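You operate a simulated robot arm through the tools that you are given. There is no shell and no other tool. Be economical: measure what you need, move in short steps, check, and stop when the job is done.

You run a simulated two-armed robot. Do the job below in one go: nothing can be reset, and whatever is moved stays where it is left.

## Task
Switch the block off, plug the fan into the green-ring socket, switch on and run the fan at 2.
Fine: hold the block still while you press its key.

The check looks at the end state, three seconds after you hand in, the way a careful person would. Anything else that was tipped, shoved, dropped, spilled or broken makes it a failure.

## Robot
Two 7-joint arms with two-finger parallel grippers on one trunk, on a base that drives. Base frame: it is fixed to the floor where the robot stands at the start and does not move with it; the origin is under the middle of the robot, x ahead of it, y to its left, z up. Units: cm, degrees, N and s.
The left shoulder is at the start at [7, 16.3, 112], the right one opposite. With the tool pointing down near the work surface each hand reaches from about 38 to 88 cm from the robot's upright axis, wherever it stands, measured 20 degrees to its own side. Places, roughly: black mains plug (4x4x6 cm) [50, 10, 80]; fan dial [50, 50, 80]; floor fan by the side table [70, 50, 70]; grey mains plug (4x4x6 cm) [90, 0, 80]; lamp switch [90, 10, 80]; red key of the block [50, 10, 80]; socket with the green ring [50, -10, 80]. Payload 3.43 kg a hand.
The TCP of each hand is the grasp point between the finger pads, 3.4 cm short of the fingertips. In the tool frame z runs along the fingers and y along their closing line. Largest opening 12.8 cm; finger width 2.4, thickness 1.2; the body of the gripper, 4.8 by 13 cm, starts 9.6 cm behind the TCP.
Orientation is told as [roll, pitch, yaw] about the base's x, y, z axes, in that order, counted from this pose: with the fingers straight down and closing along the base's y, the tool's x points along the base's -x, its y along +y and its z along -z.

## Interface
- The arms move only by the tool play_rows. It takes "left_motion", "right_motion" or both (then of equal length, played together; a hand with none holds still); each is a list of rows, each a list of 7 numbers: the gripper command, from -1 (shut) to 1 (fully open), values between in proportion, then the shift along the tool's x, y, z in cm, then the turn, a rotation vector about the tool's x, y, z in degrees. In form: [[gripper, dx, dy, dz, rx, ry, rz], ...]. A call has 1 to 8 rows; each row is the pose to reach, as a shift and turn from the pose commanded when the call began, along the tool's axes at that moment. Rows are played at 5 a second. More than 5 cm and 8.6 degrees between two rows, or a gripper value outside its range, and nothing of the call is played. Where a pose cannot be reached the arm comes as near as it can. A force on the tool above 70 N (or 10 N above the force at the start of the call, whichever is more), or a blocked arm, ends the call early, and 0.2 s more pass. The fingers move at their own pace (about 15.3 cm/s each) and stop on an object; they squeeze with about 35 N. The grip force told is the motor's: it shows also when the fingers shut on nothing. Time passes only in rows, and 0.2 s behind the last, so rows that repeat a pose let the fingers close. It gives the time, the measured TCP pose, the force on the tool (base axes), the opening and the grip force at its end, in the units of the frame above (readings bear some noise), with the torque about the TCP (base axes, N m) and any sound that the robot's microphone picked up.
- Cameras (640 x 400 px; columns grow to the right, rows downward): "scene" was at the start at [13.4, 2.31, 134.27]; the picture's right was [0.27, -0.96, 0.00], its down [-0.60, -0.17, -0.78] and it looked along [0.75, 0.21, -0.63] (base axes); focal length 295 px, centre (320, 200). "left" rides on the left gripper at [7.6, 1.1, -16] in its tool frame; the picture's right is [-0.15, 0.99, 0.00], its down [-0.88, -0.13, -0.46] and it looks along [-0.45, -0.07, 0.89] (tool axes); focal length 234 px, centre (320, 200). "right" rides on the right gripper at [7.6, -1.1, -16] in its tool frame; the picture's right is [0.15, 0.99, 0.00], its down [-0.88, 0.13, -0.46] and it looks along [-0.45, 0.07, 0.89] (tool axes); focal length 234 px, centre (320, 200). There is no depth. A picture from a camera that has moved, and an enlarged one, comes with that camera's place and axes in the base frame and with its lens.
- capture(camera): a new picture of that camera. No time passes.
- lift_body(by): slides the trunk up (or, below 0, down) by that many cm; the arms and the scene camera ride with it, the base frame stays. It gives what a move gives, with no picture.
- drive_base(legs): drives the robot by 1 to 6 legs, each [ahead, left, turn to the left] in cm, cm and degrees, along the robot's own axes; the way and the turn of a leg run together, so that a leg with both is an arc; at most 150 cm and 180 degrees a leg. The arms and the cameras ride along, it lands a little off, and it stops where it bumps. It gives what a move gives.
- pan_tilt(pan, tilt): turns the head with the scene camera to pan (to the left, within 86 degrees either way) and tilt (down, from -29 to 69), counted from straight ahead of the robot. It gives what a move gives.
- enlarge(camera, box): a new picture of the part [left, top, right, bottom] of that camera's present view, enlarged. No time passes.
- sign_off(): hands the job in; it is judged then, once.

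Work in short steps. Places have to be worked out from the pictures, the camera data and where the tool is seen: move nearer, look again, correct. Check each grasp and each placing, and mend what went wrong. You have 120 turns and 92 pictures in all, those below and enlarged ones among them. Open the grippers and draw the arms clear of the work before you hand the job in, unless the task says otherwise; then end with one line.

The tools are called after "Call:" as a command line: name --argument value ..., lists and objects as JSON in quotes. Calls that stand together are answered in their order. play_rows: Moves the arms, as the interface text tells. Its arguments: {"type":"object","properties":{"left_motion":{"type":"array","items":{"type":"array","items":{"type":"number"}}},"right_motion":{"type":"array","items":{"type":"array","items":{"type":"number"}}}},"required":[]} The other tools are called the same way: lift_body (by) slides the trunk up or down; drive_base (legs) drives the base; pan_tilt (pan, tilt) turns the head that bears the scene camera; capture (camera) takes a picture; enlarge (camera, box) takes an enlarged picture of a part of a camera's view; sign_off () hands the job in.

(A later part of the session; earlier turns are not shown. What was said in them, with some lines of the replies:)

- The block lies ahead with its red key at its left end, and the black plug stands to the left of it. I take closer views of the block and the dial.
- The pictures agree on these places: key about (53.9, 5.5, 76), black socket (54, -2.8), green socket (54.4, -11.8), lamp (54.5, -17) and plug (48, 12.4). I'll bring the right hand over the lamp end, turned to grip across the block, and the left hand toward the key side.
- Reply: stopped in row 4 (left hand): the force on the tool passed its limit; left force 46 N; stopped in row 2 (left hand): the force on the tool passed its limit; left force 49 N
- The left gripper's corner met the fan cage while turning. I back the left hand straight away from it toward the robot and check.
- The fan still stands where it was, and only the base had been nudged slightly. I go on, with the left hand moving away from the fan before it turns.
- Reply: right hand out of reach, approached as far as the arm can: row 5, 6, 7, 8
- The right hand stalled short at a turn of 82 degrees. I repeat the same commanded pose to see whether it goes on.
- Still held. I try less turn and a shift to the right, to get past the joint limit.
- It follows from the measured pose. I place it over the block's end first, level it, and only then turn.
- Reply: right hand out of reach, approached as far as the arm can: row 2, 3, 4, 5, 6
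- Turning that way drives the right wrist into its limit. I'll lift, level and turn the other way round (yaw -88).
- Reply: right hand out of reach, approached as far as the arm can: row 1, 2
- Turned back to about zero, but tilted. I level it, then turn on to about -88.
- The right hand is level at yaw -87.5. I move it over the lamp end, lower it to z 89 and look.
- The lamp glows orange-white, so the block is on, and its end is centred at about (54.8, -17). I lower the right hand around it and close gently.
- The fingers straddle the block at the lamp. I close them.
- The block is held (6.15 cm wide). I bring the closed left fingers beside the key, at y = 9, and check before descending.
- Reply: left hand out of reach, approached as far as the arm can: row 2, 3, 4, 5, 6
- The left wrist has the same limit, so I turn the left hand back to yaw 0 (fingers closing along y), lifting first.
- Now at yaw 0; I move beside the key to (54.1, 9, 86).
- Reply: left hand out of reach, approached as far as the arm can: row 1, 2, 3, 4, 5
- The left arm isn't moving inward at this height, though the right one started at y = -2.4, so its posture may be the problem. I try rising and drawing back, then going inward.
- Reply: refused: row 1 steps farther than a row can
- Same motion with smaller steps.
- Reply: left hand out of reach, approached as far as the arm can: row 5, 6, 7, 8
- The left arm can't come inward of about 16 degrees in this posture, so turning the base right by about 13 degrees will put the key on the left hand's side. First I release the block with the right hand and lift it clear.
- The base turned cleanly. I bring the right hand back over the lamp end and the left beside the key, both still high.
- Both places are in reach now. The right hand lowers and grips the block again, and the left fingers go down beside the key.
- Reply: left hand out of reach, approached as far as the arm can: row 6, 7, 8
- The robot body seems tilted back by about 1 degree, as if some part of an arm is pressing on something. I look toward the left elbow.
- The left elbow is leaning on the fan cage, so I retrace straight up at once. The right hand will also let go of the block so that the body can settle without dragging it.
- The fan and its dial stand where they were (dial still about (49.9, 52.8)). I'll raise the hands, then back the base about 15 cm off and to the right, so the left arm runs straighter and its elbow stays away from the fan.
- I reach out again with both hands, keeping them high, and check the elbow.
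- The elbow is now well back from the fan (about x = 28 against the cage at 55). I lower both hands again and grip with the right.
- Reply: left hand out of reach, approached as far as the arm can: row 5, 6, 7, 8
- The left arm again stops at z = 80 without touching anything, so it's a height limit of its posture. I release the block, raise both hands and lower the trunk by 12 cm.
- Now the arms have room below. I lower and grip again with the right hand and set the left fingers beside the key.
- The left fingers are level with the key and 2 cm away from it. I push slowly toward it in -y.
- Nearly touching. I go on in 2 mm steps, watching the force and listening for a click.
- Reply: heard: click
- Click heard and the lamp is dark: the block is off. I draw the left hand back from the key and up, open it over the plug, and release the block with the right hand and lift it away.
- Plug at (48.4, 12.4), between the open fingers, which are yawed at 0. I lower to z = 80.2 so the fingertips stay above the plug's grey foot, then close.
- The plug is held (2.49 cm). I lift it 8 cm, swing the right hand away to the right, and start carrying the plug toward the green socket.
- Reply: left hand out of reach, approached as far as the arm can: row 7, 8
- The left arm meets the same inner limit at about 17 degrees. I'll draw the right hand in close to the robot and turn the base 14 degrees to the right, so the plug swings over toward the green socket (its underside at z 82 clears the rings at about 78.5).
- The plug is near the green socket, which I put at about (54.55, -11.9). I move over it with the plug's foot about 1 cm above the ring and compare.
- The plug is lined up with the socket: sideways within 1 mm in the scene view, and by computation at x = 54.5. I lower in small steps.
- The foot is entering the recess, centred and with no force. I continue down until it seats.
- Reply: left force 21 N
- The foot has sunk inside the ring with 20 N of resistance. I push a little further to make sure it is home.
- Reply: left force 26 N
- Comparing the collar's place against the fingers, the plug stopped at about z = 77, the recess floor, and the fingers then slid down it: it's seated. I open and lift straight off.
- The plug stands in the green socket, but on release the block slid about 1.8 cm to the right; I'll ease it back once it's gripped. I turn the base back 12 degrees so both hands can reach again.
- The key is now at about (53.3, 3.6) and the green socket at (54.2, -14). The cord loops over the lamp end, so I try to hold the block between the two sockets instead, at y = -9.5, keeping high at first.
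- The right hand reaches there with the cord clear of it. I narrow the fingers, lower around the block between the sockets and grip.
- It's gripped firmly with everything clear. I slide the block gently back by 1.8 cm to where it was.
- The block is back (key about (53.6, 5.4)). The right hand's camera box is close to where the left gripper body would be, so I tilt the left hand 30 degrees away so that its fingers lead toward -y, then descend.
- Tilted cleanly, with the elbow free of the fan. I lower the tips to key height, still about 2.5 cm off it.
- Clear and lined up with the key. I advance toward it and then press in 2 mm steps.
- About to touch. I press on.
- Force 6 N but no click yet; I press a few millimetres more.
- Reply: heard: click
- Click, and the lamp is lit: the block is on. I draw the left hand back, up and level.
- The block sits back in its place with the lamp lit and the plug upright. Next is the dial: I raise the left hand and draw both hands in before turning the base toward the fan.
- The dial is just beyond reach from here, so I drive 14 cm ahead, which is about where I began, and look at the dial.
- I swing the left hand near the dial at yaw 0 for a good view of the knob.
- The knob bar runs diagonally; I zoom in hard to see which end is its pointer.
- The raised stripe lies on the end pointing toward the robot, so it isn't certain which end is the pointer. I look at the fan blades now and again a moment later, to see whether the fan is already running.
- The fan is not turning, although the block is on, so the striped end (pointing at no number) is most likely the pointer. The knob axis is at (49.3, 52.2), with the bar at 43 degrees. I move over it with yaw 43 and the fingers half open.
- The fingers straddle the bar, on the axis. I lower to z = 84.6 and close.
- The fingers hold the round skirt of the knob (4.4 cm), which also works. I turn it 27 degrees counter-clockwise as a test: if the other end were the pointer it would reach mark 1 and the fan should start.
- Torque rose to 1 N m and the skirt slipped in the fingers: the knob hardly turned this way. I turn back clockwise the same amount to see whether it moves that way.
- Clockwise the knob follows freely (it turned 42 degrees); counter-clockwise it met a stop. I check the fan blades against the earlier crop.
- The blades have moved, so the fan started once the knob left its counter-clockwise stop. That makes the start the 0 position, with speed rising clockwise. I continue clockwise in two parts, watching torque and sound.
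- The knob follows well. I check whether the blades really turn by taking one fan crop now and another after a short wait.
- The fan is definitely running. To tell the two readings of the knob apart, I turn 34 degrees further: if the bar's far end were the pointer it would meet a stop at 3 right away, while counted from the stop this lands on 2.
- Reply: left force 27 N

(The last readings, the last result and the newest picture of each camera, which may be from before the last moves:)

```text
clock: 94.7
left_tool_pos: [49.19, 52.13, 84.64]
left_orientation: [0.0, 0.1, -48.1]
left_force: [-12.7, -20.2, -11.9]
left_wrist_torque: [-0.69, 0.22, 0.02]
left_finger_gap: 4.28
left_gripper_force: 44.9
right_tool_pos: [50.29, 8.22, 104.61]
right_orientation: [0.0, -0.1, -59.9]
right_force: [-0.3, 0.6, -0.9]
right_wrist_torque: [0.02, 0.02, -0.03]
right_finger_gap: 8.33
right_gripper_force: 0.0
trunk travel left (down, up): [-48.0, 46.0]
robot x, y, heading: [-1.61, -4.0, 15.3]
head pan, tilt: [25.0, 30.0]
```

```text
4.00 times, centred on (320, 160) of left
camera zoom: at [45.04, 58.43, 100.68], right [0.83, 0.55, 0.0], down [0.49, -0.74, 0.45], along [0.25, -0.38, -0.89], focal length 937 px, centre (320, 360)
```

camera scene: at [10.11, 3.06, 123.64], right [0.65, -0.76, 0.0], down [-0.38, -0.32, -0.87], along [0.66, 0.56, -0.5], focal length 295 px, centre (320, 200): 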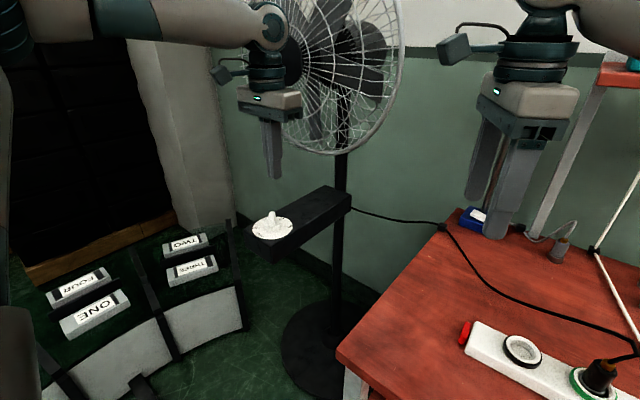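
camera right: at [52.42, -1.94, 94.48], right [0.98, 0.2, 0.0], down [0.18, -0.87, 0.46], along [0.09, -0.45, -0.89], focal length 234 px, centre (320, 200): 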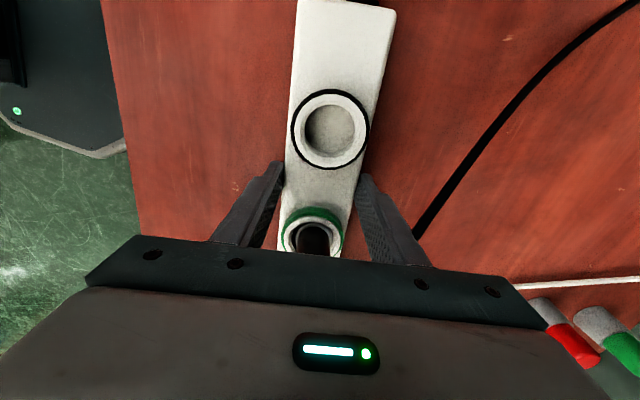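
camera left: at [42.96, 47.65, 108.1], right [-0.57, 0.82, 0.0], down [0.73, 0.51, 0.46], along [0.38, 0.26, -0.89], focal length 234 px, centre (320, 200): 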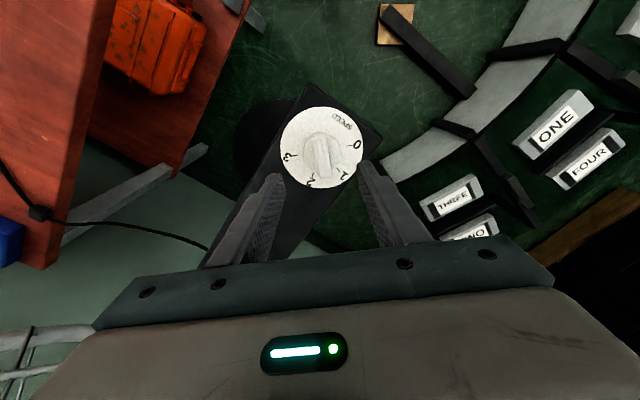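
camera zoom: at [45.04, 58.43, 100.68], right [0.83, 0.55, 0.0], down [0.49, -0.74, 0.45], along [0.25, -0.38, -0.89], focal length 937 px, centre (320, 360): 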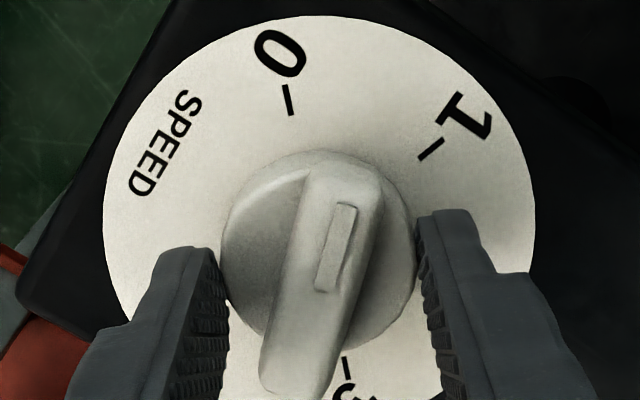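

The knob turned on freely, so the far end isn't the pointer in the ordinary way. The side load has grown to 24 N, so I open the fingers to relieve the fan, and take fan crops before and after to see whether it still runs here.

Call:
play_rows --left_motion '[[-0.2, 0, 0, 0, 0, 0, 0], [0, 0, 0, 0, 0, 0, 0], [0, 0, 0, 0, 0, 0, 0], [0, 0, 0, 0, 0, 0, 0], [0, 0, 0, 0, 0, 0, 0], [0, 0, 0, 0, 0, 0, 0], [0, 0, 0, 0, 0, 0, 0], [0, 0, 0, 0, 0, 0, 0]]'

Call:
enlarge --camera "scene" --box '[290, 0, 390, 160]'

Call:
play_rows --left_motion '[[0, 0, 0, 0, 0, 0, 0]]'

Call:
enlarge --camera "scene" --box '[290, 0, 390, 160]'

```text
clock: 96.5
left_tool_pos: [49.22, 52.18, 84.6]
left_orientation: [0.0, -0.1, -48.0]
left_force: [0.5, -0.6, 0.1]
left_wrist_torque: [0.0, 0.02, 0.0]
left_finger_gap: 6.39
left_gripper_force: 0.1
right_tool_pos: [50.32, 8.38, 104.54]
right_orientation: [0.0, -0.1, -59.8]
right_force: [0.3, -0.2, 0.1]
right_wrist_torque: [0.01, 0.0, -0.03]
right_finger_gap: 8.3
right_gripper_force: 0.0
trunk travel left (down, up): [-48.0, 46.0]
robot x, y, heading: [-1.46, -3.93, 15.3]
head pan, tilt: [25.0, 30.0]
```

```text
2.50 times, centred on (340, 80) of scene
camera zoom: at [10.14, 3.09, 123.64], right [0.65, -0.76, 0.0], down [-0.38, -0.32, -0.87], along [0.66, 0.56, -0.5], focal length 738 px, centre (270, 500)
```

zoom: 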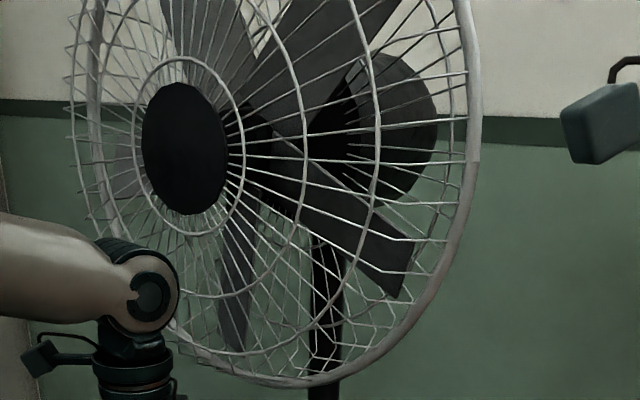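

```text
clock: 96.9
left_tool_pos: [49.34, 52.16, 84.63]
left_orientation: [0.0, 0.0, -47.9]
left_force: [0.1, -0.8, -0.3]
left_wrist_torque: [-0.01, 0.02, -0.04]
left_finger_gap: 6.42
left_gripper_force: 0.1
right_tool_pos: [50.42, 8.42, 104.55]
right_orientation: [0.0, -0.1, -59.8]
right_force: [0.0, -0.7, 0.4]
right_wrist_torque: [-0.01, 0.02, 0.04]
right_finger_gap: 8.34
right_gripper_force: 0.1
trunk travel left (down, up): [-48.0, 46.0]
robot x, y, heading: [-1.94, -4.22, 15.4]
head pan, tilt: [25.0, 30.0]
```

```text
2.50 times, centred on (340, 80) of scene
camera zoom: at [10.14, 3.1, 123.64], right [0.65, -0.76, 0.0], down [-0.38, -0.32, -0.87], along [0.66, 0.56, -0.5], focal length 738 px, centre (270, 500)
```

zoom: 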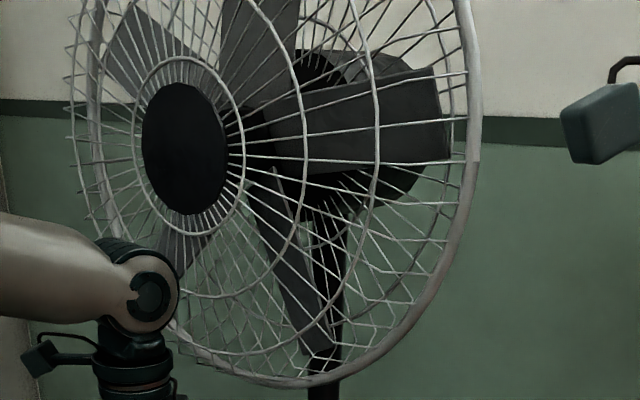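

The fan still runs here. I need the knob's end stops to fix the scale, so I lift off, turn the open hand back to yaw +30 and come down for a fresh grip.

Call:
play_rows --left_motion '[[0, 0, 0, -3, 0, 0, 0], [0, 0, 0, -5, 0, 0, -8], [0, 0, 0, -5, 0, 0, -16], [0, 0, 0, -5, 0, 0, -24], [0, 0, 0, -5, 0, 0, -32], [0, 0, 0, -5, 0, 0, -40], [0, 0, 0, -5, 0, 0, -48], [0, 0, 0, -5, 0, 0, -56]]'

Call:
enlarge --camera "left" --box '[250, 90, 390, 200]'

```text
clock: 98.7
left_tool_pos: [49.27, 52.29, 89.62]
left_orientation: [0.1, 0.0, 8.1]
left_force: [0.4, 0.4, 0.1]
left_wrist_torque: [0.0, 0.02, 0.02]
left_finger_gap: 6.4
left_gripper_force: 0.0
right_tool_pos: [50.33, 8.34, 104.53]
right_orientation: [0.1, -0.1, -59.8]
right_force: [0.4, -0.2, 0.1]
right_wrist_torque: [0.02, 0.03, 0.02]
right_finger_gap: 8.33
right_gripper_force: 0.0
trunk travel left (down, up): [-48.0, 46.0]
robot x, y, heading: [-1.71, -4.01, 15.5]
head pan, tilt: [25.0, 30.0]
```

```text
3.64 times, centred on (320, 145) of left
camera zoom: at [41.61, 52.24, 105.65], right [0.0, 1.0, 0.0], down [0.89, 0.0, 0.46], along [0.46, 0.0, -0.89], focal length 852 px, centre (320, 400)
```

zoom: 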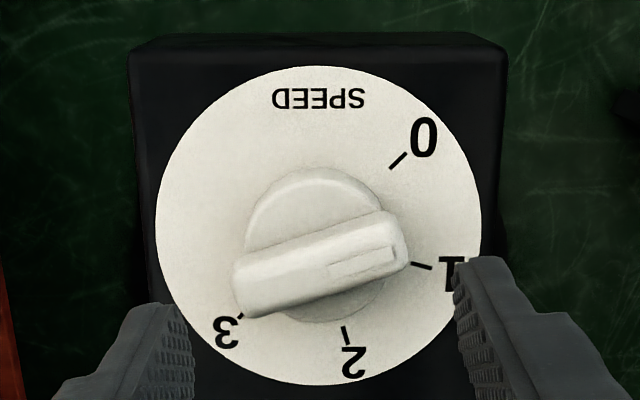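

Clear view: the stripe stands at 105 degrees; marks 0/1/2/3 are at 130, 69, 14 and -41. I go down, grip and turn further clockwise to find the upper stop by torque.

Call:
play_rows --left_motion '[[0, 0, -0.1, 3, 0, 0, 0], [0, 0, -0.1, 5, 0, 0, 0], [-0.5, 0, -0.1, 5, 0, 0, 0], [-1, 0, -0.1, 5, 0, 0, 0], [-1, 0, -0.1, 5, 0, 0, 0]]'

Call:
play_rows --left_motion '[[-1, 0, 0, 0, 0, 0, 8], [-1, 0, 0, 0, 0, 0, 16], [-1, 0, 0, 0, 0, 0, 24], [-1, 0, 0, 0, 0, 0, 32], [-1, 0, 0, 0, 0, 0, 40], [-1, 0, 0, 0, 0, 0, 46], [-1, 0, 0, 0, 0, 0, 46]]'

Call:
play_rows --left_motion '[[-1, 0, 0, 0, 0, 0, 8], [-1, 0, 0, 0, 0, 0, 16], [-1, 0, 0, 0, 0, 0, 22], [-1, 0, 0, 0, 0, 0, 22]]'

```text
clock: 99.9
left_tool_pos: [49.28, 52.11, 84.52]
left_orientation: [0.0, 0.0, 7.9]
left_force: [-0.1, 0.9, 0.2]
left_wrist_torque: [0.14, -0.4, 0.0]
left_finger_gap: 5.17
left_gripper_force: 44.9
right_tool_pos: [50.36, 8.25, 104.55]
right_orientation: [0.0, -0.1, -59.8]
right_force: [0.0, -1.2, 0.5]
right_wrist_torque: [0.02, -0.02, -0.02]
right_finger_gap: 8.32
right_gripper_force: 0.0
trunk travel left (down, up): [-48.0, 46.0]
robot x, y, heading: [-1.8, -3.88, 15.4]
head pan, tilt: [25.0, 30.0]
```

```text
clock: 101.5
left_tool_pos: [49.14, 52.05, 84.44]
left_orientation: [-0.1, 0.1, -38.1]
left_force: [-8.0, -7.5, -12.5]
left_wrist_torque: [0.14, -0.06, -0.01]
left_finger_gap: 5.22
left_gripper_force: 45.0
right_tool_pos: [50.38, 8.43, 104.6]
right_orientation: [0.0, -0.1, -59.8]
right_force: [1.1, 0.7, 0.1]
right_wrist_torque: [0.01, 0.01, -0.04]
right_finger_gap: 8.32
right_gripper_force: 0.0
trunk travel left (down, up): [-48.0, 46.0]
robot x, y, heading: [-1.62, -4.03, 15.3]
head pan, tilt: [25.0, 30.0]
```

```text
clock: 102.5
left_tool_pos: [49.2, 52.14, 84.66]
left_orientation: [-0.2, 0.0, -60.1]
left_force: [-11.2, -12.2, -14.2]
left_wrist_torque: [-0.34, 0.08, 0.94]
left_finger_gap: 5.25
left_gripper_force: 45.2
right_tool_pos: [50.44, 8.36, 104.71]
right_orientation: [0.0, -0.1, -59.7]
right_force: [-0.6, 0.1, -0.5]
right_wrist_torque: [0.0, -0.03, -0.03]
right_finger_gap: 8.32
right_gripper_force: 0.0
trunk travel left (down, up): [-48.0, 46.0]
robot x, y, heading: [-1.8, -4.03, 15.3]
head pan, tilt: [25.0, 30.0]
```

The knob's whole travel, from stop to stop, is about 171-175 degrees: exactly the 0-to-3 span. So the start stop is 0 and position 2 is 2/3 of the way, which is where it stood before (stripe at about 105.5). I turn it back 53 degrees, let go, lift and check.

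Call:
play_rows --left_motion '[[-1, 0, 0, 0, 0, 0, -8], [-1, 0, 0, 0, 0, 0, -16], [-1, 0, 0, 0, 0, 0, -24], [-1, 0, 0, 0, 0, 0, -32], [-1, 0, 0, 0, 0, 0, -40], [-1, 0, 0, 0, 0, 0, -47], [-1, 0, 0, 0, 0, 0, -53], [-1, 0, 0, 0, 0, 0, -53]]'

Call:
play_rows --left_motion '[[-0.2, 0, 0, 0, 0, 0, 0], [0, 0, 0, 0, 0, 0, 0], [0, 0, 0, -3, 0, 0, 0], [0, 0, 0, -5, 0, 0, -8], [0, 0, 0, -5, 0, 0, -15], [0, 0, 0, -5, 0, 0, -15]]'

Call:
enlarge --camera "left" --box '[250, 90, 390, 200]'

```text
clock: 104.3
left_tool_pos: [49.24, 52.2, 84.62]
left_orientation: [0.1, 0.0, -7.0]
left_force: [-8.6, -14.4, -16.8]
left_wrist_torque: [-0.43, 0.17, 0.04]
left_finger_gap: 5.22
left_gripper_force: 45.3
right_tool_pos: [50.28, 8.2, 104.61]
right_orientation: [0.0, -0.1, -59.8]
right_force: [-0.1, -0.1, 0.1]
right_wrist_torque: [0.0, 0.02, 0.03]
right_finger_gap: 8.31
right_gripper_force: 0.2
trunk travel left (down, up): [-48.0, 46.0]
robot x, y, heading: [-1.33, -3.81, 15.3]
head pan, tilt: [25.0, 30.0]
```

```text
clock: 105.7
left_tool_pos: [49.22, 52.08, 89.91]
left_orientation: [-0.1, 0.0, 8.0]
left_force: [-0.8, 1.3, 0.7]
left_wrist_torque: [0.0, 0.0, -0.02]
left_finger_gap: 6.41
left_gripper_force: 0.0
right_tool_pos: [50.26, 8.32, 104.65]
right_orientation: [0.0, -0.1, -59.8]
right_force: [0.1, 0.6, -0.3]
right_wrist_torque: [-0.03, 0.01, 0.02]
right_finger_gap: 8.33
right_gripper_force: 0.0
trunk travel left (down, up): [-48.0, 46.0]
robot x, y, heading: [-1.42, -4.42, 15.4]
head pan, tilt: [25.0, 30.0]
```

```text
3.64 times, centred on (320, 145) of left
camera zoom: at [41.61, 52.11, 105.76], right [0.01, 1.0, 0.0], down [0.89, -0.01, 0.46], along [0.46, 0.0, -0.89], focal length 852 px, centre (320, 400)
```

zoom: 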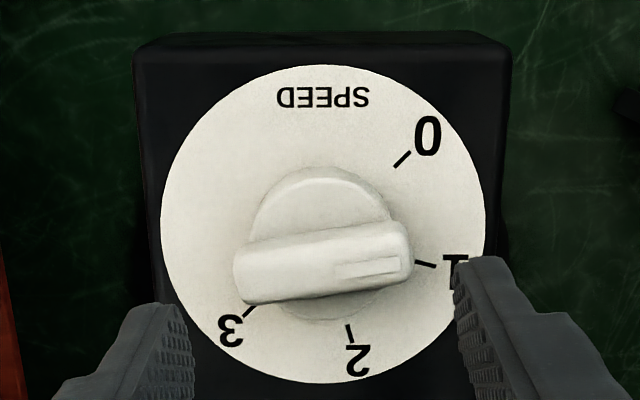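

Worked out on the dial plane, the marks are at 135/75/15/-45, a step of 60, so position 2 is with the stripe at 105; it now reads about 100. I grip again and turn it 5 degrees counter-clockwise.

Call:
play_rows --left_motion '[[0, 0, 0, 3, 0, 0, 0], [0, 0, 0, 5.2, 0, 0, 0], [-0.5, 0, 0, 5.2, 0, 0, 0], [-1, 0, 0, 5.2, 0, 0, 0], [-1, 0, 0, 5.2, 0, 0, 0], [-1, 0, 0, 5.2, 0, 0, -2.5], [-1, 0, 0, 5.2, 0, 0, -5], [-1, 0, 0, 5.2, 0, 0, -5]]'

Call:
play_rows --left_motion '[[-0.2, 0, 0, 0, 0, 0, 0], [0, 0, 0, 0, 0, 0, 0], [0, 0, 0, -3, 0, 0, 0], [0, 0, 0, -5.2, 0, 0, 5], [0, 0, 0, -5.2, 0, 0, 5]]'

Call:
enlarge --camera "left" --box '[250, 90, 390, 200]'

```text
clock: 107.5
left_tool_pos: [49.29, 52.14, 84.56]
left_orientation: [0.0, 0.0, 13.0]
left_force: [1.3, 10.2, 7.6]
left_wrist_torque: [-0.12, 1.2, -0.02]
left_finger_gap: 5.0
left_gripper_force: 44.8
right_tool_pos: [50.26, 8.45, 104.65]
right_orientation: [0.0, -0.2, -59.8]
right_force: [0.3, 0.0, -0.7]
right_wrist_torque: [0.04, 0.02, 0.0]
right_finger_gap: 8.32
right_gripper_force: 0.0
trunk travel left (down, up): [-48.0, 46.0]
robot x, y, heading: [-1.49, -3.94, 15.5]
head pan, tilt: [25.0, 30.0]
```

```text
clock: 108.7
left_tool_pos: [49.36, 52.0, 89.77]
left_orientation: [0.0, 0.0, 7.9]
left_force: [0.2, 0.0, -0.1]
left_wrist_torque: [0.02, 0.01, 0.04]
left_finger_gap: 6.4
left_gripper_force: 0.1
right_tool_pos: [50.23, 8.28, 104.58]
right_orientation: [0.0, -0.2, -59.8]
right_force: [-0.1, 0.3, -0.1]
right_wrist_torque: [0.01, -0.01, -0.03]
right_finger_gap: 8.31
right_gripper_force: 0.0
trunk travel left (down, up): [-48.0, 46.0]
robot x, y, heading: [-1.64, -4.2, 15.7]
head pan, tilt: [25.0, 30.0]
```

```text
3.64 times, centred on (320, 145) of left
camera zoom: at [41.65, 52.17, 105.75], right [0.01, 1.0, 0.0], down [0.89, -0.01, 0.46], along [0.46, 0.0, -0.89], focal length 852 px, centre (320, 400)
```

zoom: 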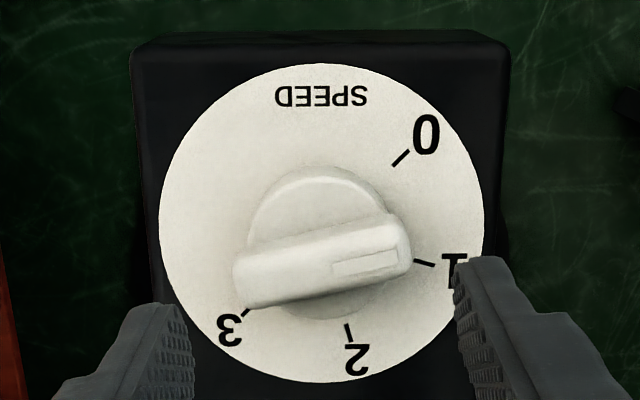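

The stripe now stands at 105.6, which is position 2 within a degree. I draw both arms clear with open grippers.

Call:
play_rows --left_motion '[[0.4, 3, 0, -2, 0, 0, 0], [0.6, 7, 0, -4, 0, 0, 0], [0.6, 11, 0, -6, 0, 0, 0], [0.6, 13, 0, -9, 0, 0, 0], [0.6, 13, 0, -9, 0, 0, 0]]' --right_motion '[[0.6, 2, -3.4, 0, 0, 0, 0], [0.6, 4, -6.9, 0, 0, 0, 0], [0.6, 6, -10.4, 0, 0, 0, 0], [0.6, 6, -10.4, 0, 0, 0, 0], [0.6, 6, -10.4, 0, 0, 0, 0]]'

Call:
pan_tilt --pan 14 --tilt 33

Call:
capture --camera "scene"

```text
clock: 109.9
left_tool_pos: [36.61, 50.3, 98.63]
left_orientation: [0.0, 0.0, 8.0]
left_force: [-0.5, 0.9, -0.4]
left_wrist_torque: [-0.03, -0.01, -0.03]
left_finger_gap: 10.26
left_gripper_force: 0.1
right_tool_pos: [38.3, 8.57, 104.44]
right_orientation: [-0.1, 0.0, -59.8]
right_force: [-0.8, 0.2, 0.4]
right_wrist_torque: [0.0, -0.02, 0.0]
right_finger_gap: 10.22
right_gripper_force: 0.0
trunk travel left (down, up): [-48.0, 46.0]
robot x, y, heading: [-1.75, -4.19, 15.6]
head pan, tilt: [25.0, 30.0]
```

```text
clock: 110.6
left_tool_pos: [36.6, 50.32, 98.61]
left_orientation: [0.0, 0.0, 8.0]
left_force: [0.2, 0.8, 0.9]
left_wrist_torque: [0.0, 0.0, 0.0]
left_finger_gap: 10.21
left_gripper_force: 0.0
right_tool_pos: [38.43, 8.49, 104.61]
right_orientation: [0.0, -0.2, -59.9]
right_force: [-0.1, 0.0, -1.2]
right_wrist_torque: [-0.01, -0.01, -0.01]
right_finger_gap: 10.24
right_gripper_force: 0.0
trunk travel left (down, up): [-48.0, 46.0]
robot x, y, heading: [-1.58, -4.37, 15.3]
head pan, tilt: [14.0, 33.0]
```

```text
0 pictures are left
camera scene: at [11.0, 1.61, 123.17], right [0.49, -0.87, 0.0], down [-0.47, -0.27, -0.84], along [0.73, 0.41, -0.54], focal length 295 px, centre (320, 200)
```

scene: 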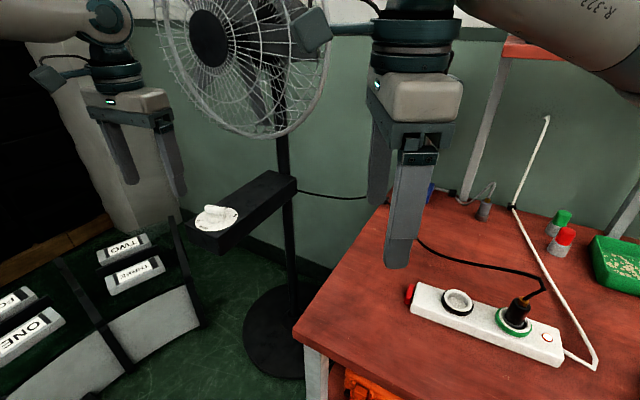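

The last picture shows the plug in the green socket, the block's lamp lit, the fan standing, and both arms clear with open grippers. I hand in.

Call:
sign_off

```text
The job is handed in.
```

I switched the block off, plugged the fan into the green-ring socket and switched the block back on. The fan is running with the dial set to 2. I worked out that setting from the knob's end stops, because its stripe doesn't point at the 2 mark, and I couldn't confirm the fan's actual speed. The block was held for both key presses, but it slid about 1.8 cm when I let go of the plug, and I slid it back. Early on, my left gripper and then its elbow pressed against the fan; it still stands where it was.
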